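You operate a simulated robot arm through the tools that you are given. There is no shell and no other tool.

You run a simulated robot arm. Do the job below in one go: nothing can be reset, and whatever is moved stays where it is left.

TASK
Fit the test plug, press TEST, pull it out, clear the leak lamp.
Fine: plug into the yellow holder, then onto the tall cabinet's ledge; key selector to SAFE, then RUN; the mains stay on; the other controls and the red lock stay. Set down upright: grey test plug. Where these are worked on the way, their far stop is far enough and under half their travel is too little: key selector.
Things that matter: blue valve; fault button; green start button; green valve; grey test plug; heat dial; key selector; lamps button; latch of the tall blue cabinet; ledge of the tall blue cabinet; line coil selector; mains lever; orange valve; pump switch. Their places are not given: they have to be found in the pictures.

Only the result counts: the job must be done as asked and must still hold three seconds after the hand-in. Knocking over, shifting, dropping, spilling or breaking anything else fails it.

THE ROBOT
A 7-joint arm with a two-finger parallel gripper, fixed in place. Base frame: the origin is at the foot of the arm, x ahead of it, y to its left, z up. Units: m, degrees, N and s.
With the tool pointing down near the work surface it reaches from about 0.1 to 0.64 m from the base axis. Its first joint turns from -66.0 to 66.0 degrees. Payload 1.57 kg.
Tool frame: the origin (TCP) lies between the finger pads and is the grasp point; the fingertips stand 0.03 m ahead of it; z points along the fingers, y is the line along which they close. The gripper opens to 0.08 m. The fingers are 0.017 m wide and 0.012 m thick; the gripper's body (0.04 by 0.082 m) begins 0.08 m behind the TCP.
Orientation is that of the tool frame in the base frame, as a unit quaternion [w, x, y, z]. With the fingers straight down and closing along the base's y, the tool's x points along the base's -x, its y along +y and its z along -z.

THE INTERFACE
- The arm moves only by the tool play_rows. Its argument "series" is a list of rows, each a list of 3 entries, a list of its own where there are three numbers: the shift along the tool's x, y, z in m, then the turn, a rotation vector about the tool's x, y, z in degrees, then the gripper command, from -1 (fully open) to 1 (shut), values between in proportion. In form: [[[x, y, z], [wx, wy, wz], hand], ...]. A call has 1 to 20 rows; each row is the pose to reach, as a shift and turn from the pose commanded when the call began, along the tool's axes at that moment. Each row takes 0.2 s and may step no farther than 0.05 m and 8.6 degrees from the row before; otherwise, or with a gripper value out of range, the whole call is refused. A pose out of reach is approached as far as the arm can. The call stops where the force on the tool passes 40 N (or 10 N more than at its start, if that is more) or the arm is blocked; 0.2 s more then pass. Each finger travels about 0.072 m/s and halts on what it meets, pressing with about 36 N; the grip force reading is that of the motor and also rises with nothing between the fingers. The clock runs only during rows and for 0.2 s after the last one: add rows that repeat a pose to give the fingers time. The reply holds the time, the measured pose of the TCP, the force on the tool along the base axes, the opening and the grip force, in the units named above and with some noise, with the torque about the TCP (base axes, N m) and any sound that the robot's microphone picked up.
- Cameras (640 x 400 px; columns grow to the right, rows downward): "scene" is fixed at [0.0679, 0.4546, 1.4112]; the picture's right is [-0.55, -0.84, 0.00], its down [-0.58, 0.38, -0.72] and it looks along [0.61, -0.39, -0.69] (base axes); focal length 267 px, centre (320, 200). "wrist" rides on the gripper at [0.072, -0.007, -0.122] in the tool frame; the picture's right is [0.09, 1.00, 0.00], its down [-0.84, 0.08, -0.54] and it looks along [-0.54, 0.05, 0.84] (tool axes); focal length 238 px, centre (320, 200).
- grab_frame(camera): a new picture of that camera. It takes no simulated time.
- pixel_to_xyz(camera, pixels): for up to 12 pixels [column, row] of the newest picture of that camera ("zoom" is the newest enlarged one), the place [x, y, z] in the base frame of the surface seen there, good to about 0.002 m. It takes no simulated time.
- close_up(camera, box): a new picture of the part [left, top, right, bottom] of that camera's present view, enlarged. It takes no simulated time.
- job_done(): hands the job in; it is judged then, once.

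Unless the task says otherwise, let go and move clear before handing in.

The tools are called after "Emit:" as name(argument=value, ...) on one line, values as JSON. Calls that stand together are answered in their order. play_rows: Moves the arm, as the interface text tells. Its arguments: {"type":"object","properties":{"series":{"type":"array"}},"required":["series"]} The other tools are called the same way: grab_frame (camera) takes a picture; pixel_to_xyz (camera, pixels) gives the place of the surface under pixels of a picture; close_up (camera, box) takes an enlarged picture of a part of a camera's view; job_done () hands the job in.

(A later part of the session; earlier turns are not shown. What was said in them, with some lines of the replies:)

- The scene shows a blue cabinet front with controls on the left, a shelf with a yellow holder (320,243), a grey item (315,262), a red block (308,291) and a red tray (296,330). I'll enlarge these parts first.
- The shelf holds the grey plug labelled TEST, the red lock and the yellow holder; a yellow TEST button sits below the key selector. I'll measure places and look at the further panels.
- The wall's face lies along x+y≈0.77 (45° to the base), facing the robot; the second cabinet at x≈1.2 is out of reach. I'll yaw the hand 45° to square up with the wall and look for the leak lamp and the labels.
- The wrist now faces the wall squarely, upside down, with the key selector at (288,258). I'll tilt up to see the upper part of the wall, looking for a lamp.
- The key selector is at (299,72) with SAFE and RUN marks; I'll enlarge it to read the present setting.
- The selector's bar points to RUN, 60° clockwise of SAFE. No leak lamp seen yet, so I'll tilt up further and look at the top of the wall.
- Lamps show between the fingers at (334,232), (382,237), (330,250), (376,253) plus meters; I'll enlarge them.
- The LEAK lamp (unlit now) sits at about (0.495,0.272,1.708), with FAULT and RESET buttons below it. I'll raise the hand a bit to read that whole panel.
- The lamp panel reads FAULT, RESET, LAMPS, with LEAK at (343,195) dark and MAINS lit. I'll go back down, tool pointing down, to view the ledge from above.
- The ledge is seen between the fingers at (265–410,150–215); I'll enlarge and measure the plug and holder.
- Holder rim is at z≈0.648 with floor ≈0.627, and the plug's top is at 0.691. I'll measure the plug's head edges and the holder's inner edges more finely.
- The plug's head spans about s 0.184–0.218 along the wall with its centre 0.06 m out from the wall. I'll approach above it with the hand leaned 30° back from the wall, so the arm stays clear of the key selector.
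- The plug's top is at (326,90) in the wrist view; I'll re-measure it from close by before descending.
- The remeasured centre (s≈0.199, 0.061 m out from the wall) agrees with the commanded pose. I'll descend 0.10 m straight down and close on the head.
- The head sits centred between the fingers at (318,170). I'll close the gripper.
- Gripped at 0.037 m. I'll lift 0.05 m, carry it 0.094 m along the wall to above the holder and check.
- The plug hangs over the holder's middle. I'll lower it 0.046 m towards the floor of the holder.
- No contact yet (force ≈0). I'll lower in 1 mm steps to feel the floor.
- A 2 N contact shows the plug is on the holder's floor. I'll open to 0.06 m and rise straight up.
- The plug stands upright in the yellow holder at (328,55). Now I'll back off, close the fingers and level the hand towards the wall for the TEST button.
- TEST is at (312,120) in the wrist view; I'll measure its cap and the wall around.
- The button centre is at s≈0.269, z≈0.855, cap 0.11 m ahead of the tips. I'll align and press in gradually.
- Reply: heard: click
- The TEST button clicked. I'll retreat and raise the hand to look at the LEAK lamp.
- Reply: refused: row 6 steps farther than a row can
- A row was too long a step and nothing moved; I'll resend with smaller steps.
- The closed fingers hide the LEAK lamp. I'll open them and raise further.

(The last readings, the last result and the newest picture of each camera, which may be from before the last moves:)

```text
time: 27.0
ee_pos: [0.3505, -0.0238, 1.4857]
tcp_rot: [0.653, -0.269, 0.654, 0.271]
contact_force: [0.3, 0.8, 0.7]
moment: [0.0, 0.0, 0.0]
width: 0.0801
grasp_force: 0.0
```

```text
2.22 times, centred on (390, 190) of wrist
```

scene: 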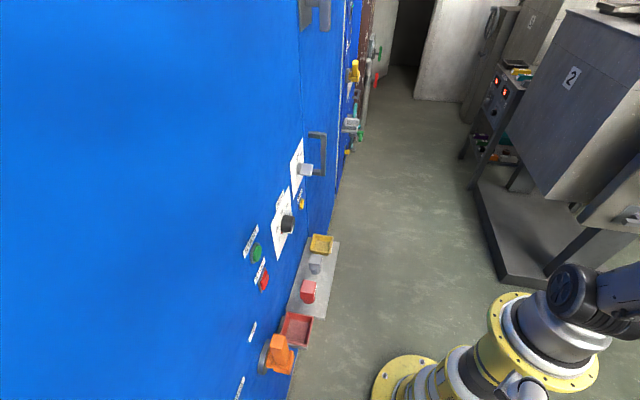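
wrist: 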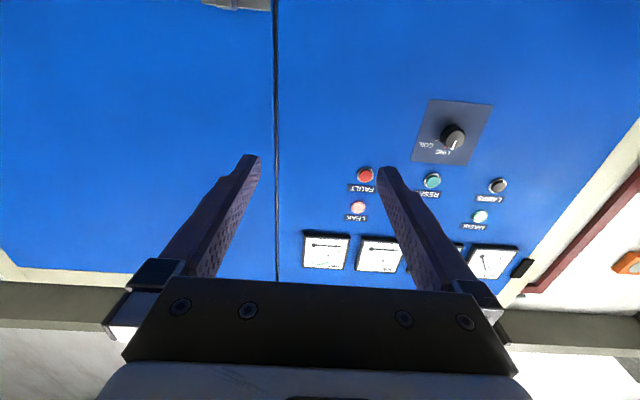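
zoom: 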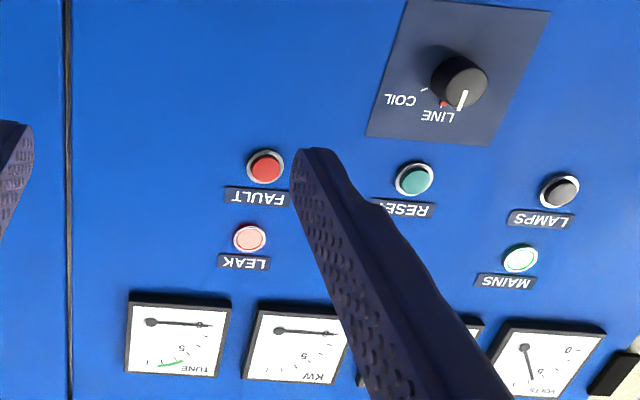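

The LEAK lamp at zoom (249,238) is now lit, so the test registered. Next I go back down, hand leaned 30°, to pull the plug out.

Emit:
play_rows(series=[[[0.04, 0, 0.0], [0, 0, 0], -1], [[0.08, 0, 0.0], [0, 0, 0], -1], [[0.12, 0, 0], [0, 7.5, 0], -1], [[0.16, 0, 0], [0, 15, 0], -1], [[0.2, 0, 0.0], [0, 22.5, 0], -1], [[0.24, 0, 0.01], [0, 30, 0], -0.8], [[0.28, 0, 0.02], [0, 37.5, 0], -0.6], [[0.32, 0, 0.03], [0, 45, 0], -0.6], [[0.36, 0, 0.04], [0, 52.5, 0], -0.6], [[0.4, 0, 0.05], [0, 60, 0], -0.6], [[0.44, 0, 0.06], [0, 60, 0], -0.6], [[0.48, 0, 0.07], [0, 60, 0], -0.6], [[0.52, 0, 0.08], [0, 60, 0], -0.6], [[0.56, 0, 0.09], [0, 60, 0], -0.6], [[0.6, -0.01, 0.11], [0, 60, 0], -0.6], [[0.635, -0.02, 0.13], [0, 60, 0], -0.6], [[0.66, -0.028, 0.15], [0, 60, 0], -0.6], [[0.68, -0.028, 0.17], [0, 60, 0], -0.6], [[0.68, -0.028, 0.17], [0, 60, 0], -0.6]])

Emit:
grab_frame(camera="wrist")

Emit:
grab_frame(camera="scene")

```text
time: 31.0
ee_pos: [0.4919, 0.075, 0.8046]
tcp_rot: [0.239, -0.37, 0.892, 0.099]
contact_force: [-0.5, -0.4, 0.3]
moment: [-0.01, -0.03, 0.04]
width: 0.0638
grasp_force: 0.1
```

```text
taken
```

wrist: 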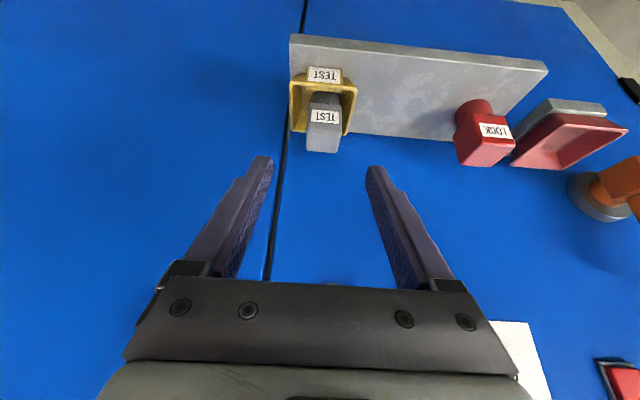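

```text
taken
```

scene: 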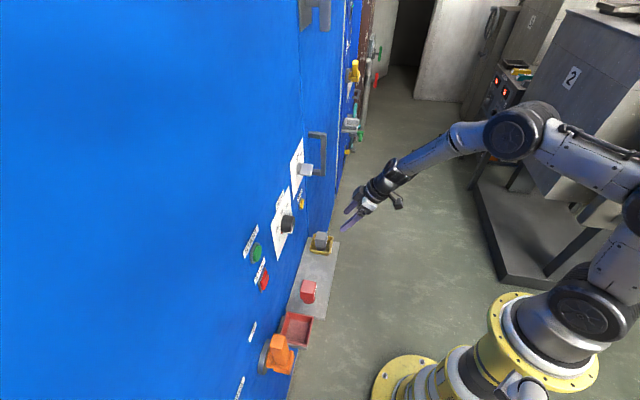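

The plug stands upright in the holder at (323,125). I'll measure its head again.

Emit:
close_up(camera="wrist", box=[270, 50, 390, 170])

Emit:
pixel_to_xyz(camera="wrist", pixels=[[310, 126], [341, 127], [308, 149], [336, 150], [324, 138]])

```text
3.33 times, centred on (330, 110) of wrist
```

zoom: 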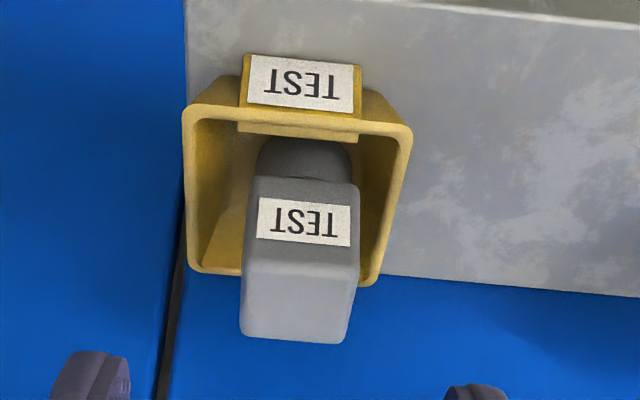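

```text
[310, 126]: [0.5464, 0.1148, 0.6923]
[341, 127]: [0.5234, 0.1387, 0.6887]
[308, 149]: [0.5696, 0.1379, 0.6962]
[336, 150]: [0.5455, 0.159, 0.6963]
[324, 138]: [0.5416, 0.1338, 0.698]
```

Head centre is at s≈0.290. I'll go over it, descend to the earlier release height and grip.

Emit:
play_rows(series=[[[-0.0355, 0.0075, 0.0205], [0, 0, 0], -0.6], [[-0.071, 0.0075, 0.041], [0, 0, 0], -0.6], [[-0.056, 0.0075, 0.067], [0, 0, 0], -0.6], [[-0.041, 0.0075, 0.093], [0, 0, 0], -0.6], [[-0.026, 0.0075, 0.119], [0, 0, 0], -0.6], [[-0.0125, 0.0075, 0.1423], [0, 0, 0], -0.6], [[-0.0125, 0.0075, 0.1423], [0, 0, 0], -0.6]])

Emit:
grab_frame(camera="wrist")

```text
time: 32.6
ee_pos: [0.5458, 0.1365, 0.6891]
tcp_rot: [0.239, -0.37, 0.893, 0.099]
contact_force: [0.3, 0.0, -0.3]
moment: [0.02, -0.01, 0.01]
width: 0.0641
grasp_force: 0.0
```

```text
taken
```

wrist: 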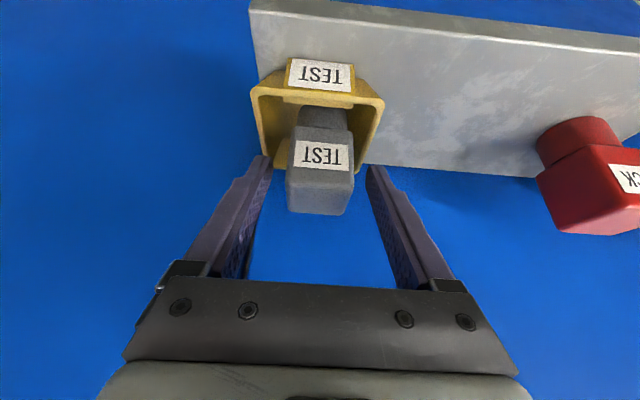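

The head is centred between the fingers. I'll close and lift it out, then carry it back along the ledge.

Emit:
play_rows(series=[[[0, 0, 0], [0, 0, 0], 0.2], [[0, 0, 0], [0, 0, 0], 1], [[0, 0, 0], [0, 0, 0], 1], [[0, 0, 0], [0, 0, 0], 1], [[-0.0125, 0, -0.02165], [0, 0, 0], 1], [[-0.025, 0, -0.0433], [0, 0, 0], 1], [[-0.025, 0.03, -0.0433], [0, 0, 0], 1], [[-0.025, 0.06, -0.0433], [0, 0, 0], 1], [[-0.025, 0.088, -0.0433], [0, 0, 0], 1], [[-0.025, 0.088, -0.0433], [0, 0, 0], 1]])

Emit:
grab_frame(camera="wrist")

```text
time: 34.8
ee_pos: [0.4864, 0.1979, 0.7379]
tcp_rot: [0.239, -0.37, 0.892, 0.1]
contact_force: [0.0, -0.8, -1.1]
moment: [0.0, 0.01, -0.01]
width: 0.0374
grasp_force: 36.1
```

```text
taken
```

wrist: 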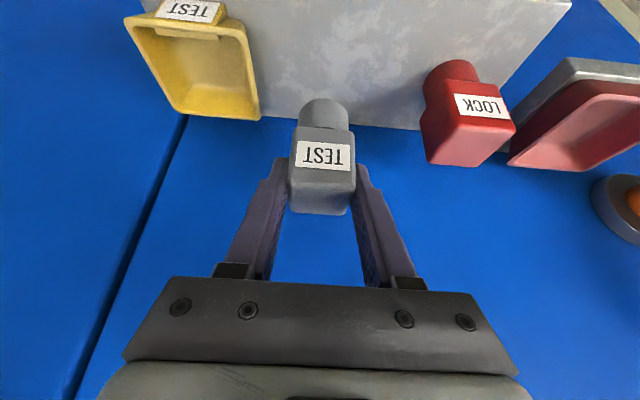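

The plug is held clear above its old spot. I'll lower it to the ledge, last millimetres slowly.

Emit:
play_rows(series=[[[0.0125, 0, 0.02165], [0, 0, 0], 1], [[0.0225, 0, 0.039], [0, 0, 0], 1], [[0.0265, 0, 0.0459], [0, 0, 0], 1], [[0.0275, 0, 0.0476], [0, 0, 0], 1], [[0.028, 0, 0.0485], [0, 0, 0], 1], [[0.028, 0, 0.0485], [0, 0, 0], 1]])

```text
time: 36.2
ee_pos: [0.4851, 0.1982, 0.6835]
tcp_rot: [0.239, -0.37, 0.892, 0.099]
contact_force: [0.4, 0.5, -1.6]
moment: [-0.02, 0.01, -0.01]
width: 0.0372
grasp_force: 36.1
```

Still no contact; a further 1–2 mm in half-millimetre steps.

Emit:
play_rows(series=[[[0.0004, 0, 0.0007], [0, 0, 0], 1], [[0.0007, 0, 0.0012], [0, 0, 0], 1], [[0.0007, 0, 0.0012], [0, 0, 0], 1]])

Emit:
close_up(camera="scene", box=[280, 220, 360, 300])

```text
time: 37.0
ee_pos: [0.4854, 0.1989, 0.6822]
tcp_rot: [0.241, -0.369, 0.892, 0.099]
contact_force: [-1.6, -1.4, 8.5]
moment: [-0.11, 0.21, 0.01]
width: 0.0371
grasp_force: 35.6
```

```text
5.00 times, centred on (320, 260) of scene
```

zoom: 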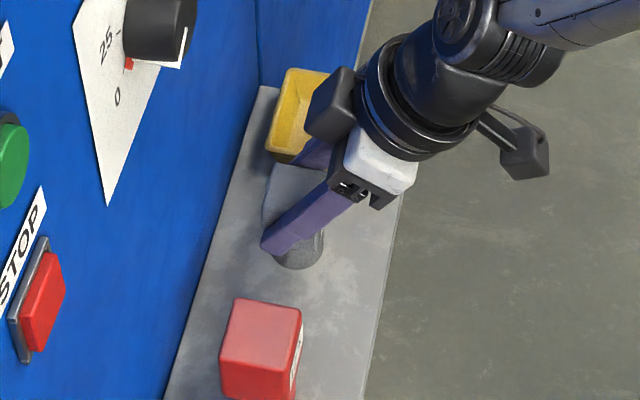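

Contact of 8.5 N: the plug rests on the ledge. I'll let go and rise, then back off.

Emit:
play_rows(series=[[[0, 0, 0], [0, 0, 0], 0], [[0, 0, 0], [0, 0, 0], -0.3], [[0, 0, 0], [0, 0, 0], -0.6], [[0, 0, 0], [0, 0, 0], -0.6], [[-0.01, 0, -0.0173], [0, 0, 0], -0.6], [[-0.025, 0, -0.0433], [0, 0, 0], -0.6], [[-0.045, 0, -0.078], [0, 0, 0], -0.6], [[-0.04, 0, -0.115], [0, 0, 0], -0.6], [[-0.03, 0, -0.155], [0, 0, 0], -0.6], [[-0.03, 0, -0.195], [0, 0, 0], -0.6], [[-0.03, 0, -0.195], [0, 0, 0], -0.6]])

Emit:
grab_frame(camera="wrist")

Emit:
close_up(camera="scene", box=[260, 130, 380, 310])

```text
time: 39.4
ee_pos: [0.432, 0.1489, 0.8632]
tcp_rot: [0.239, -0.369, 0.893, 0.099]
contact_force: [0.7, 0.0, -0.3]
moment: [0.0, -0.01, 0.01]
width: 0.064
grasp_force: 0.0
```

```text
taken
```

wrist: 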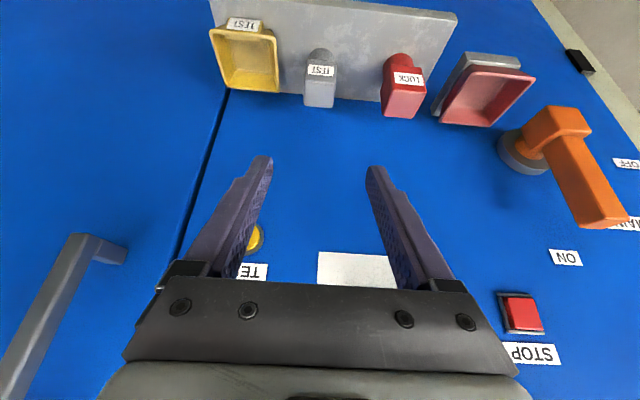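

```text
2.22 times, centred on (320, 220) of scene
```

zoom: 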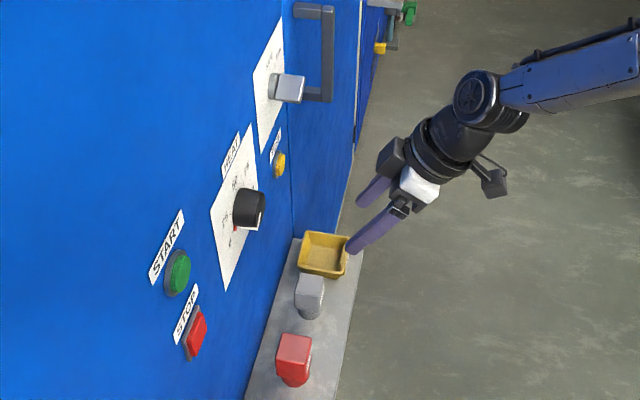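

The plug is back upright on the ledge, lock untouched. I'll level the hand in front of the key selector to measure it.

Emit:
play_rows(series=[[[-0.0, 0, -0.03], [0, -7.5, 0], -0.6], [[-0.005, -0.01, -0.06], [0, -15, 0], -0.6], [[-0.01, -0.02, -0.08], [0, -22.5, 0], -0.6], [[-0.017, -0.03, -0.095], [0, -30, 0], -0.6], [[-0.024, -0.045, -0.11], [0, -37.5, 0], -0.6], [[-0.031, -0.055, -0.12], [0, -45, 0], -0.6], [[-0.0375, -0.068, -0.125], [0, -52.5, 0], -0.6], [[-0.0375, -0.068, -0.125], [0, -60, 0], -0.6], [[-0.0375, -0.068, -0.125], [0, -60, 0], -0.6]])

Emit:
grab_frame(camera="wrist")

Emit:
close_up(camera="wrist", box=[260, 60, 420, 180])

```text
time: 41.4
ee_pos: [0.4608, 0.0783, 0.9927]
tcp_rot: [0.654, -0.27, 0.653, 0.27]
contact_force: [-0.5, -0.4, -0.7]
moment: [0.0, 0.0, -0.02]
width: 0.0641
grasp_force: 0.0
```

```text
taken
```

wrist: 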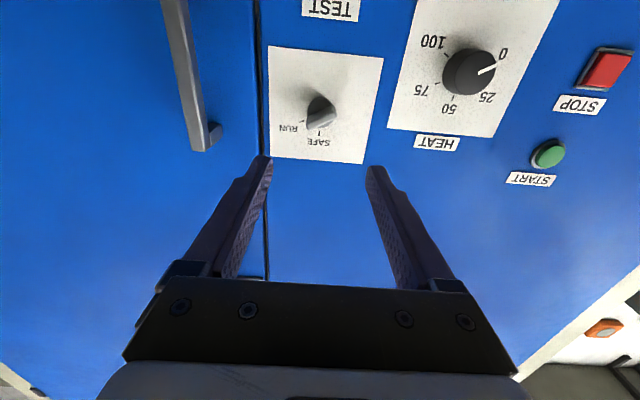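

```text
3.33 times, centred on (340, 120) of wrist
```

zoom: 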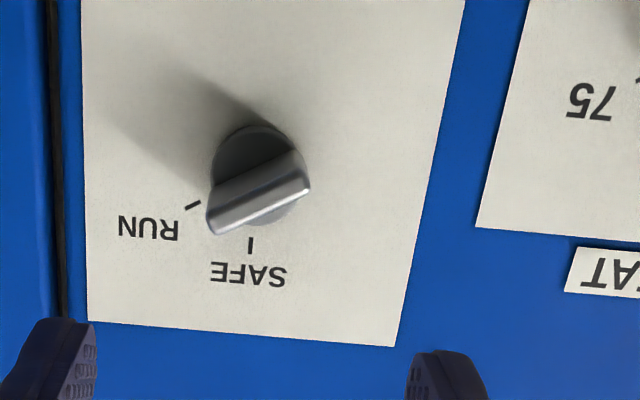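

Emit:
pixel_to_xyz(camera="zoom", pixels=[[210, 225], [305, 180], [258, 203], [255, 185], [296, 158], [230, 150], [192, 205], [249, 245], [250, 133], [290, 208], [120, 100], [380, 100]])

```text
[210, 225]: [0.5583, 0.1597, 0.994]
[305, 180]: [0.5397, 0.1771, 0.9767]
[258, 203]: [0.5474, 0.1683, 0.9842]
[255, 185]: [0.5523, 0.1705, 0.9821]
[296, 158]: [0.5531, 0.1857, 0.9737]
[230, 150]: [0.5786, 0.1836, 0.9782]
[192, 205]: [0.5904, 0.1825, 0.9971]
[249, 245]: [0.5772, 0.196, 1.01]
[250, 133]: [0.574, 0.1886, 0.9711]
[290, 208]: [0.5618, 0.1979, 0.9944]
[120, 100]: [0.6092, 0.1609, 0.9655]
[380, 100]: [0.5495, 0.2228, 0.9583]
```

The selector's bar front is 0.04 m out from the wall, centred at s≈0.269, z≈0.986, pointing 60° right of up (RUN). I'll roll the hand +60° so the fingers straddle it and check.

Emit:
play_rows(series=[[[0.002, 0.0005, 0.0], [0, 0, 7.5], -0.6], [[0.004, 0.001, 0.0], [0, 0, 15], -0.6], [[0.0065, 0.0015, 0.01], [0, 0, 22.5], -0.6], [[0.0065, 0.0015, 0.02], [0, 0, 30], -0.6], [[0.0065, 0.0015, 0.03], [0, 0, 37.5], -0.5], [[0.0065, 0.0015, 0.04], [0, 0, 45], -0.4], [[0.0065, 0.0015, 0.05], [0, 0, 52.5], -0.3], [[0.0065, 0.0015, 0.06], [0, 0, 60], -0.2], [[0.0065, 0.0015, 0.06], [0, 0, 60], -0.2]])

Emit:
grab_frame(camera="wrist")

Emit:
close_up(camera="scene", box=[270, 130, 350, 210])

```text
time: 43.4
ee_pos: [0.5006, 0.1212, 0.9852]
tcp_rot: [0.43, 0.093, 0.701, 0.562]
contact_force: [0.6, 0.8, -0.7]
moment: [0.0, 0.01, 0.02]
width: 0.0483
grasp_force: 0.1
```

```text
taken
```

wrist: 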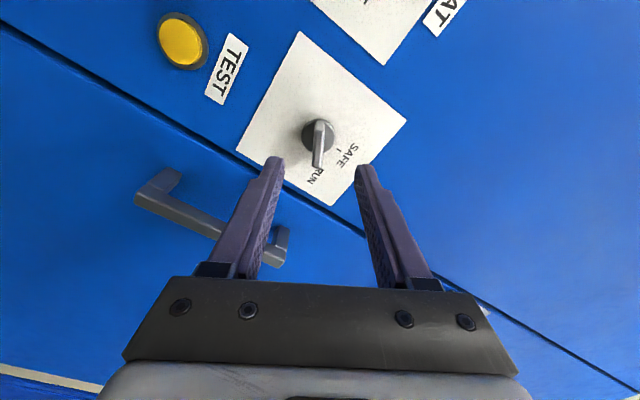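

```text
5.00 times, centred on (310, 170) of scene
```

zoom: 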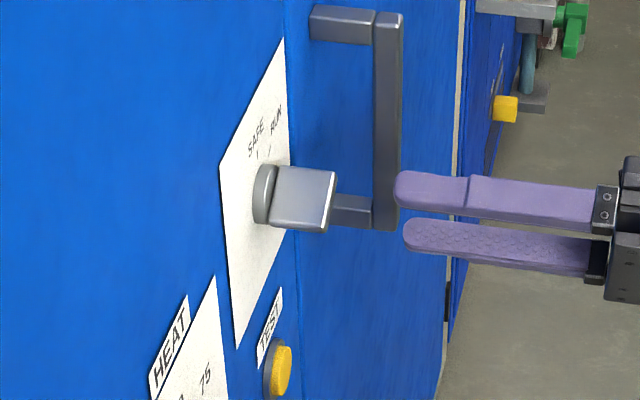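

The bar at (319,143) now lines up between the fingers. I'll measure it once more to centre the hand.

Emit:
close_up(camera="wrist", box=[280, 100, 360, 180])

Emit:
pixel_to_xyz(camera="zoom", pixels=[[320, 160], [320, 200], [320, 180], [290, 340], [330, 340], [310, 500], [310, 350], [315, 260], [350, 300]])

```text
5.00 times, centred on (320, 140) of wrist
```

zoom: 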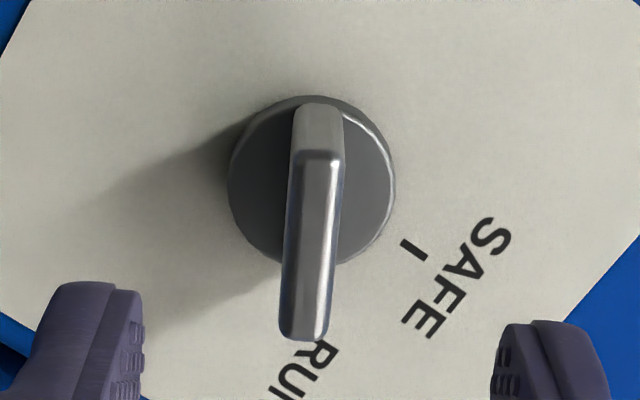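

```text
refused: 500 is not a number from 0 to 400
```

Emit:
pixel_to_xyz(camera="zoom", pixels=[[320, 165], [305, 330], [312, 250], [300, 250], [325, 250], [240, 180], [385, 180], [260, 200], [375, 200], [340, 130], [318, 120], [300, 330]])

```text
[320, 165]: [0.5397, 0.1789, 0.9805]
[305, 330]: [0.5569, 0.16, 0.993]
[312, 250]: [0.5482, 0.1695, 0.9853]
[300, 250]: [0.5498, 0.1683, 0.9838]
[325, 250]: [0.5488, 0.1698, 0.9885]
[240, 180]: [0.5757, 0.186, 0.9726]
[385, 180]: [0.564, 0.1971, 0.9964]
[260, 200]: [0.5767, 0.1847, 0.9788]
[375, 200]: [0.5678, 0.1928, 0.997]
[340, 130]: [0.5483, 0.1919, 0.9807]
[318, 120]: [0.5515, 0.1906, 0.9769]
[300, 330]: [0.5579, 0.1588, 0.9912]
```

Hand and selector axis agree within a millimetre. I'll advance 0.057 m and grip the bar.

Emit:
play_rows(series=[[[0, 0, 0.02], [0, 0, 0], -0.2], [[0, 0, 0.04], [0, 0, 0], -0.2], [[0, 0, 0.05], [0, 0, 0], -0.2], [[0, 0, 0.057], [0, 0, 0], -0.2], [[0, 0, 0.057], [0, 0, 0], 0.3], [[0, 0, 0.057], [0, 0, 0], 1], [[0, 0, 0.057], [0, 0, 0], 1], [[0, 0, 0.057], [0, 0, 0], 1]])

Emit:
grab_frame(camera="wrist")

```text
time: 45.2
ee_pos: [0.5427, 0.1617, 0.9836]
tcp_rot: [0.43, 0.092, 0.702, 0.56]
contact_force: [11.6, -1.1, -10.8]
moment: [0.32, -0.45, -0.49]
width: 0.0088
grasp_force: 27.9
```

```text
taken
```

wrist: 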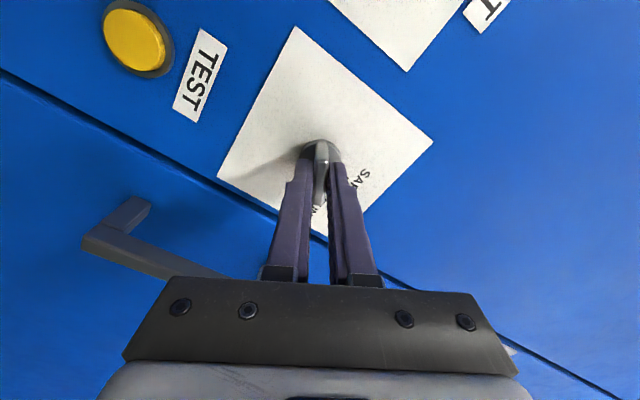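

Gripped (0.0088 m) with ~14 N sideways load; I'll ease the hand 1 mm towards −y of the tool to relieve it before turning.

Emit:
play_rows(series=[[[0, -0.0005, 0], [0, 0, 0], 1], [[0, -0.001, 0], [0, 0, 0], 1], [[0, -0.001, 0], [0, 0, 0], 1]])

```text
time: 46.0
ee_pos: [0.5411, 0.1602, 0.985]
tcp_rot: [0.43, 0.093, 0.702, 0.56]
contact_force: [4.9, -11.9, -9.4]
moment: [-0.2, 0.12, 0.58]
width: 0.009
grasp_force: 27.3
```

Load is unchanged, so it is from the grip itself; still well below the limit. I'll turn the selector 60° anticlockwise to SAFE.

Emit:
play_rows(series=[[[0, -0.001, 0], [0, 0, -7], 1], [[0, -0.001, 0], [0, 0, -14], 1], [[0, -0.001, 0], [0, 0, -21], 1], [[0, -0.001, 0], [0, 0, -28], 1], [[0, -0.001, 0], [0, 0, -35], 1], [[0, -0.001, 0], [0, 0, -42], 1], [[0, -0.001, 0], [0, 0, -49], 1], [[0, -0.001, 0], [0, 0, -55], 1], [[0, -0.001, 0], [0, 0, -60], 1], [[0, -0.001, 0], [0, 0, -60], 1]])

Emit:
grab_frame(camera="wrist")

Emit:
close_up(camera="scene", box=[270, 130, 350, 210])

```text
time: 48.2
ee_pos: [0.5428, 0.16, 0.9839]
tcp_rot: [0.654, -0.271, 0.653, 0.271]
contact_force: [6.6, -5.8, -7.7]
moment: [0.44, -0.4, -0.06]
width: 0.0093
grasp_force: 26.9
```

```text
taken
```

wrist: 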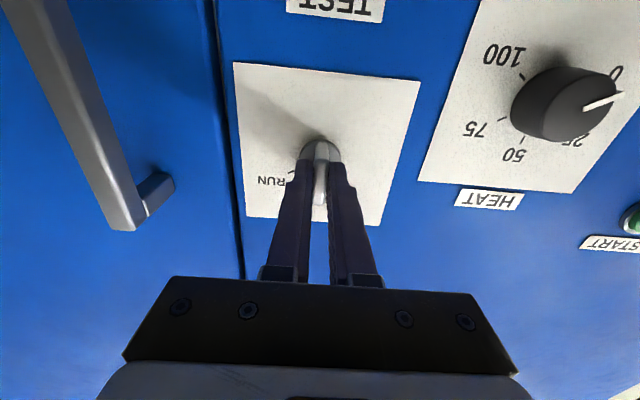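

```text
5.00 times, centred on (310, 170) of scene
```

zoom: 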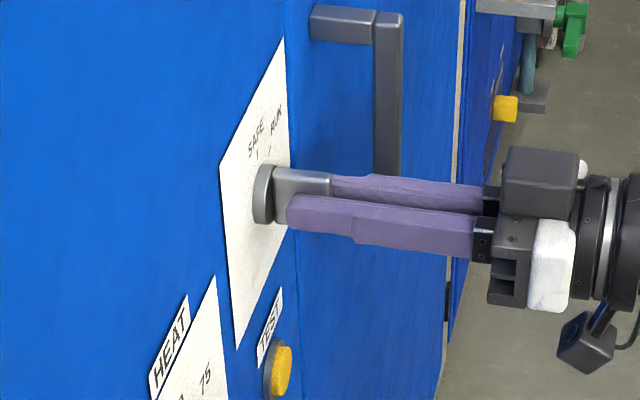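

The bar now points straight up at SAFE. I'll hold there a second, then turn it back 61° to RUN.

Emit:
play_rows(series=[[[0, 0, 0], [0, 0, 0], 1], [[0, 0, 0], [0, 0, 0], 1], [[0, 0, 0], [0, 0, 0], 1], [[0, 0, 0], [0, 0, 0], 1], [[0, 0, 0], [0, 0, 0], 1], [[0, 0, 0], [0, 0, 7], 1], [[0, 0, 0], [0, 0, 14], 1], [[0, 0, 0], [0, 0, 21], 1], [[0, 0, 0], [0, 0, 28], 1], [[0, 0, 0], [0, 0, 35], 1], [[0, 0, 0], [0, 0, 42], 1], [[0, 0, 0], [0, 0, 49], 1], [[0, 0, 0], [0, 0, 55], 1], [[0, 0, 0], [0, 0, 59], 1], [[0, 0, 0], [0, 0, 61], 1], [[0, 0, 0], [0, 0, 61], 1]])

Emit:
grab_frame(camera="wrist")

```text
time: 51.6
ee_pos: [0.5426, 0.1607, 0.9851]
tcp_rot: [0.426, 0.097, 0.7, 0.565]
contact_force: [-4.8, -8.0, 0.9]
moment: [-0.16, -0.54, -0.55]
width: 0.0088
grasp_force: 27.5
```

```text
taken
```

wrist: 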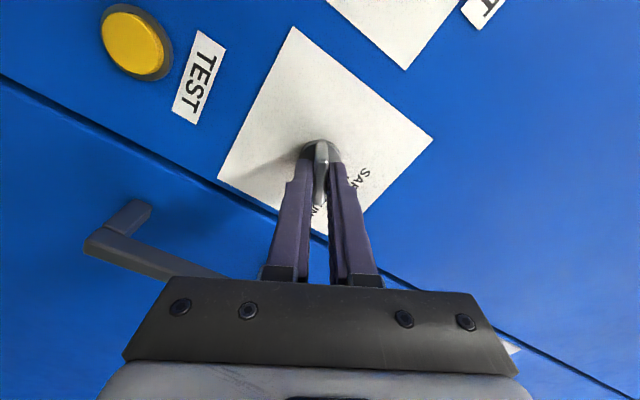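

The bar is back in the RUN direction. I'll release, back straight out, and look at it.

Emit:
play_rows(series=[[[0, 0, 0], [0, 0, 0], 0.5], [[0, 0, 0], [0, 0, 0], 0], [[0, 0, 0], [0, 0, 0], -0.2], [[0, 0, -0.02], [0, 0, 0], -0.2], [[0, 0, -0.05], [0, 0, 0], -0.2], [[0, 0, -0.09], [0, 0, 0], -0.4], [[0, 0, -0.13], [0, 0, 0], -0.6], [[0, 0, -0.13], [0, 0, -7.5], -0.6], [[0, 0, -0.13], [0, 0, -15], -0.8], [[0, 0, -0.13], [0, 0, -22.5], -1], [[0, 0, -0.13], [0, 0, -30], -1], [[0, 0, -0.13], [0, 0, -37.5], -1], [[0, 0, -0.13], [0, 0, -45], -1], [[0, 0, -0.13], [0, 0, -53], -1], [[0, 0, -0.13], [0, 0, -61], -1], [[0, 0, -0.13], [0, 0, -61], -1]])

Emit:
grab_frame(camera="wrist")

Emit:
close_up(camera="wrist", box=[260, 60, 420, 180])

```text
time: 55.0
ee_pos: [0.4503, 0.0706, 0.9842]
tcp_rot: [0.654, -0.271, 0.653, 0.269]
contact_force: [-0.3, -0.1, 0.9]
moment: [-0.01, -0.02, 0.0]
width: 0.0801
grasp_force: 0.1
```

```text
taken
```

wrist: 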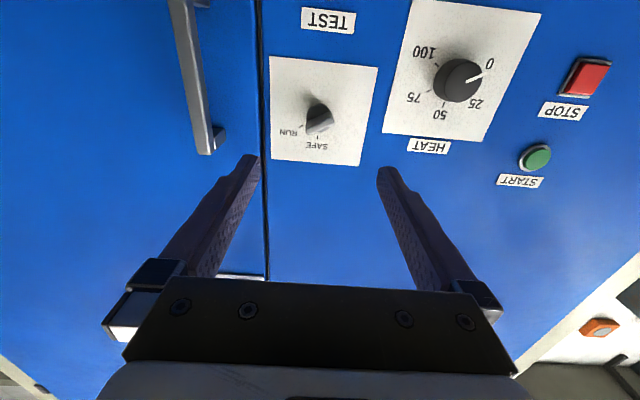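

```text
3.33 times, centred on (340, 120) of wrist
```

zoom: 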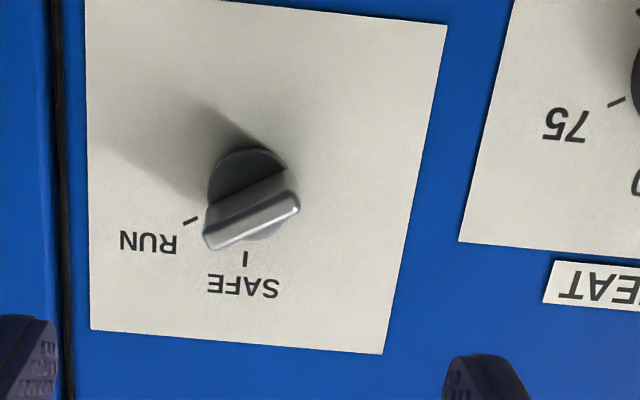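

The selector reads RUN as at the start. Up again to check the LEAK lamp.

Emit:
play_rows(series=[[[-0.03, 0, -0.03], [0, 0, 0], -1], [[-0.06, 0, -0.06], [0, 0, 0], -1], [[-0.1, 0, -0.08], [0, 0, 0], -1], [[-0.14, 0.0, -0.1], [0, 0, 0], -1], [[-0.18, 0.0, -0.12], [0, 0, 0], -1], [[-0.22, 0.0, -0.13], [0, 0, 0], -1], [[-0.26, 0.0, -0.135], [0, 0, 0], -1], [[-0.3, 0.0, -0.135], [0, 0, 0], -1], [[-0.34, 0.0, -0.135], [0, 0, 0], -1], [[-0.38, 0.0, -0.135], [0, 0, 0], -1], [[-0.42, 0.0, -0.135], [0, 0, 0], -1], [[-0.46, 0.0, -0.135], [0, 0, 0], -1], [[-0.5, 0.0, -0.135], [0, 0, 0], -1], [[-0.5, 0.0, -0.135], [0, 0, 0], -1]])

Emit:
grab_frame(camera="wrist")

Emit:
close_up(camera="wrist", box=[270, 100, 510, 280])

Emit:
close_up(camera="scene", box=[220, 120, 380, 320])

```text
time: 58.0
ee_pos: [0.3516, -0.0251, 1.4832]
tcp_rot: [0.653, -0.271, 0.653, 0.27]
contact_force: [0.6, -0.1, 0.0]
moment: [-0.01, -0.01, 0.02]
width: 0.08
grasp_force: 0.0
```

```text
taken
```

wrist: 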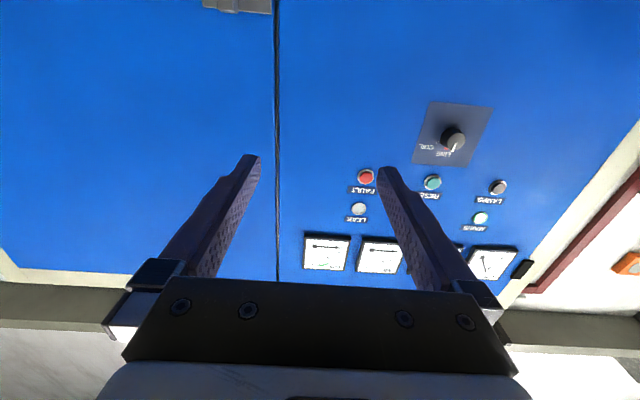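

```text
2.22 times, centred on (390, 190) of wrist
```

zoom: 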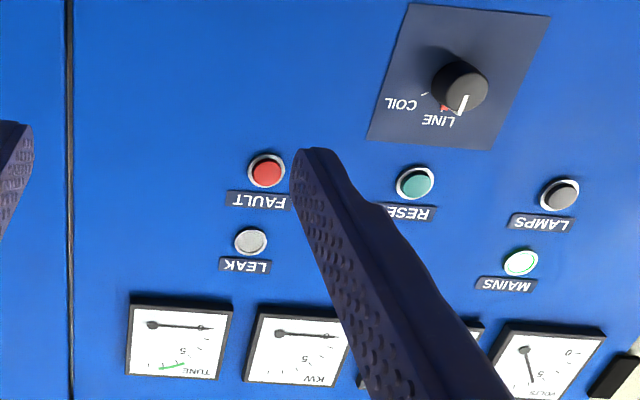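

```text
2.00 times, centred on (300, 220) of scene
```

zoom: 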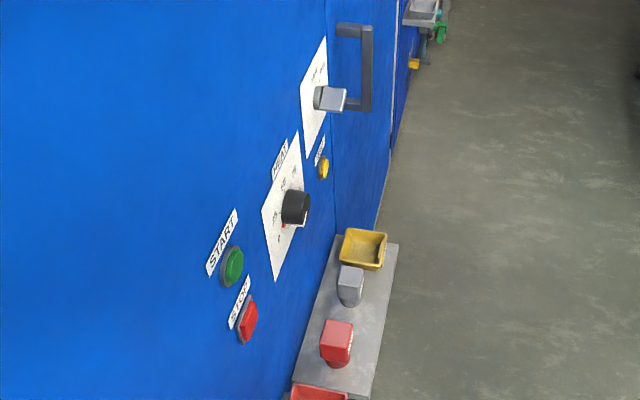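

The LEAK lamp at zoom (250,242) is dark again and MAINS is still lit. The key selector is at RUN, the plug stands upright on the ledge, and the lock, HEAT dial and other controls look untouched. The hand is clear, so I'm handing in.

Emit:
job_done()

```text
The job is handed in.
```

The job is done and handed in: the leak test ran, the LEAK lamp cleared, and the plug is back on the ledge. The judge's result has not come back.

- **Test:** I put the grey test plug in the yellow holder and pressed TEST. It clicked, and the LEAK lamp came on.
- **Plug:** I lifted it out and set it upright on the tall cabinet's ledge, at its old spot.
- **Lamp:** I turned the key selector to SAFE, held it about a second, and turned it back to RUN. The LEAK lamp then went out, so I left the RESET button alone.
- **Everything else:** The mains lamp stayed lit. I did not touch the red lock or any other control. The hand was open and well clear of the wall at hand-in.
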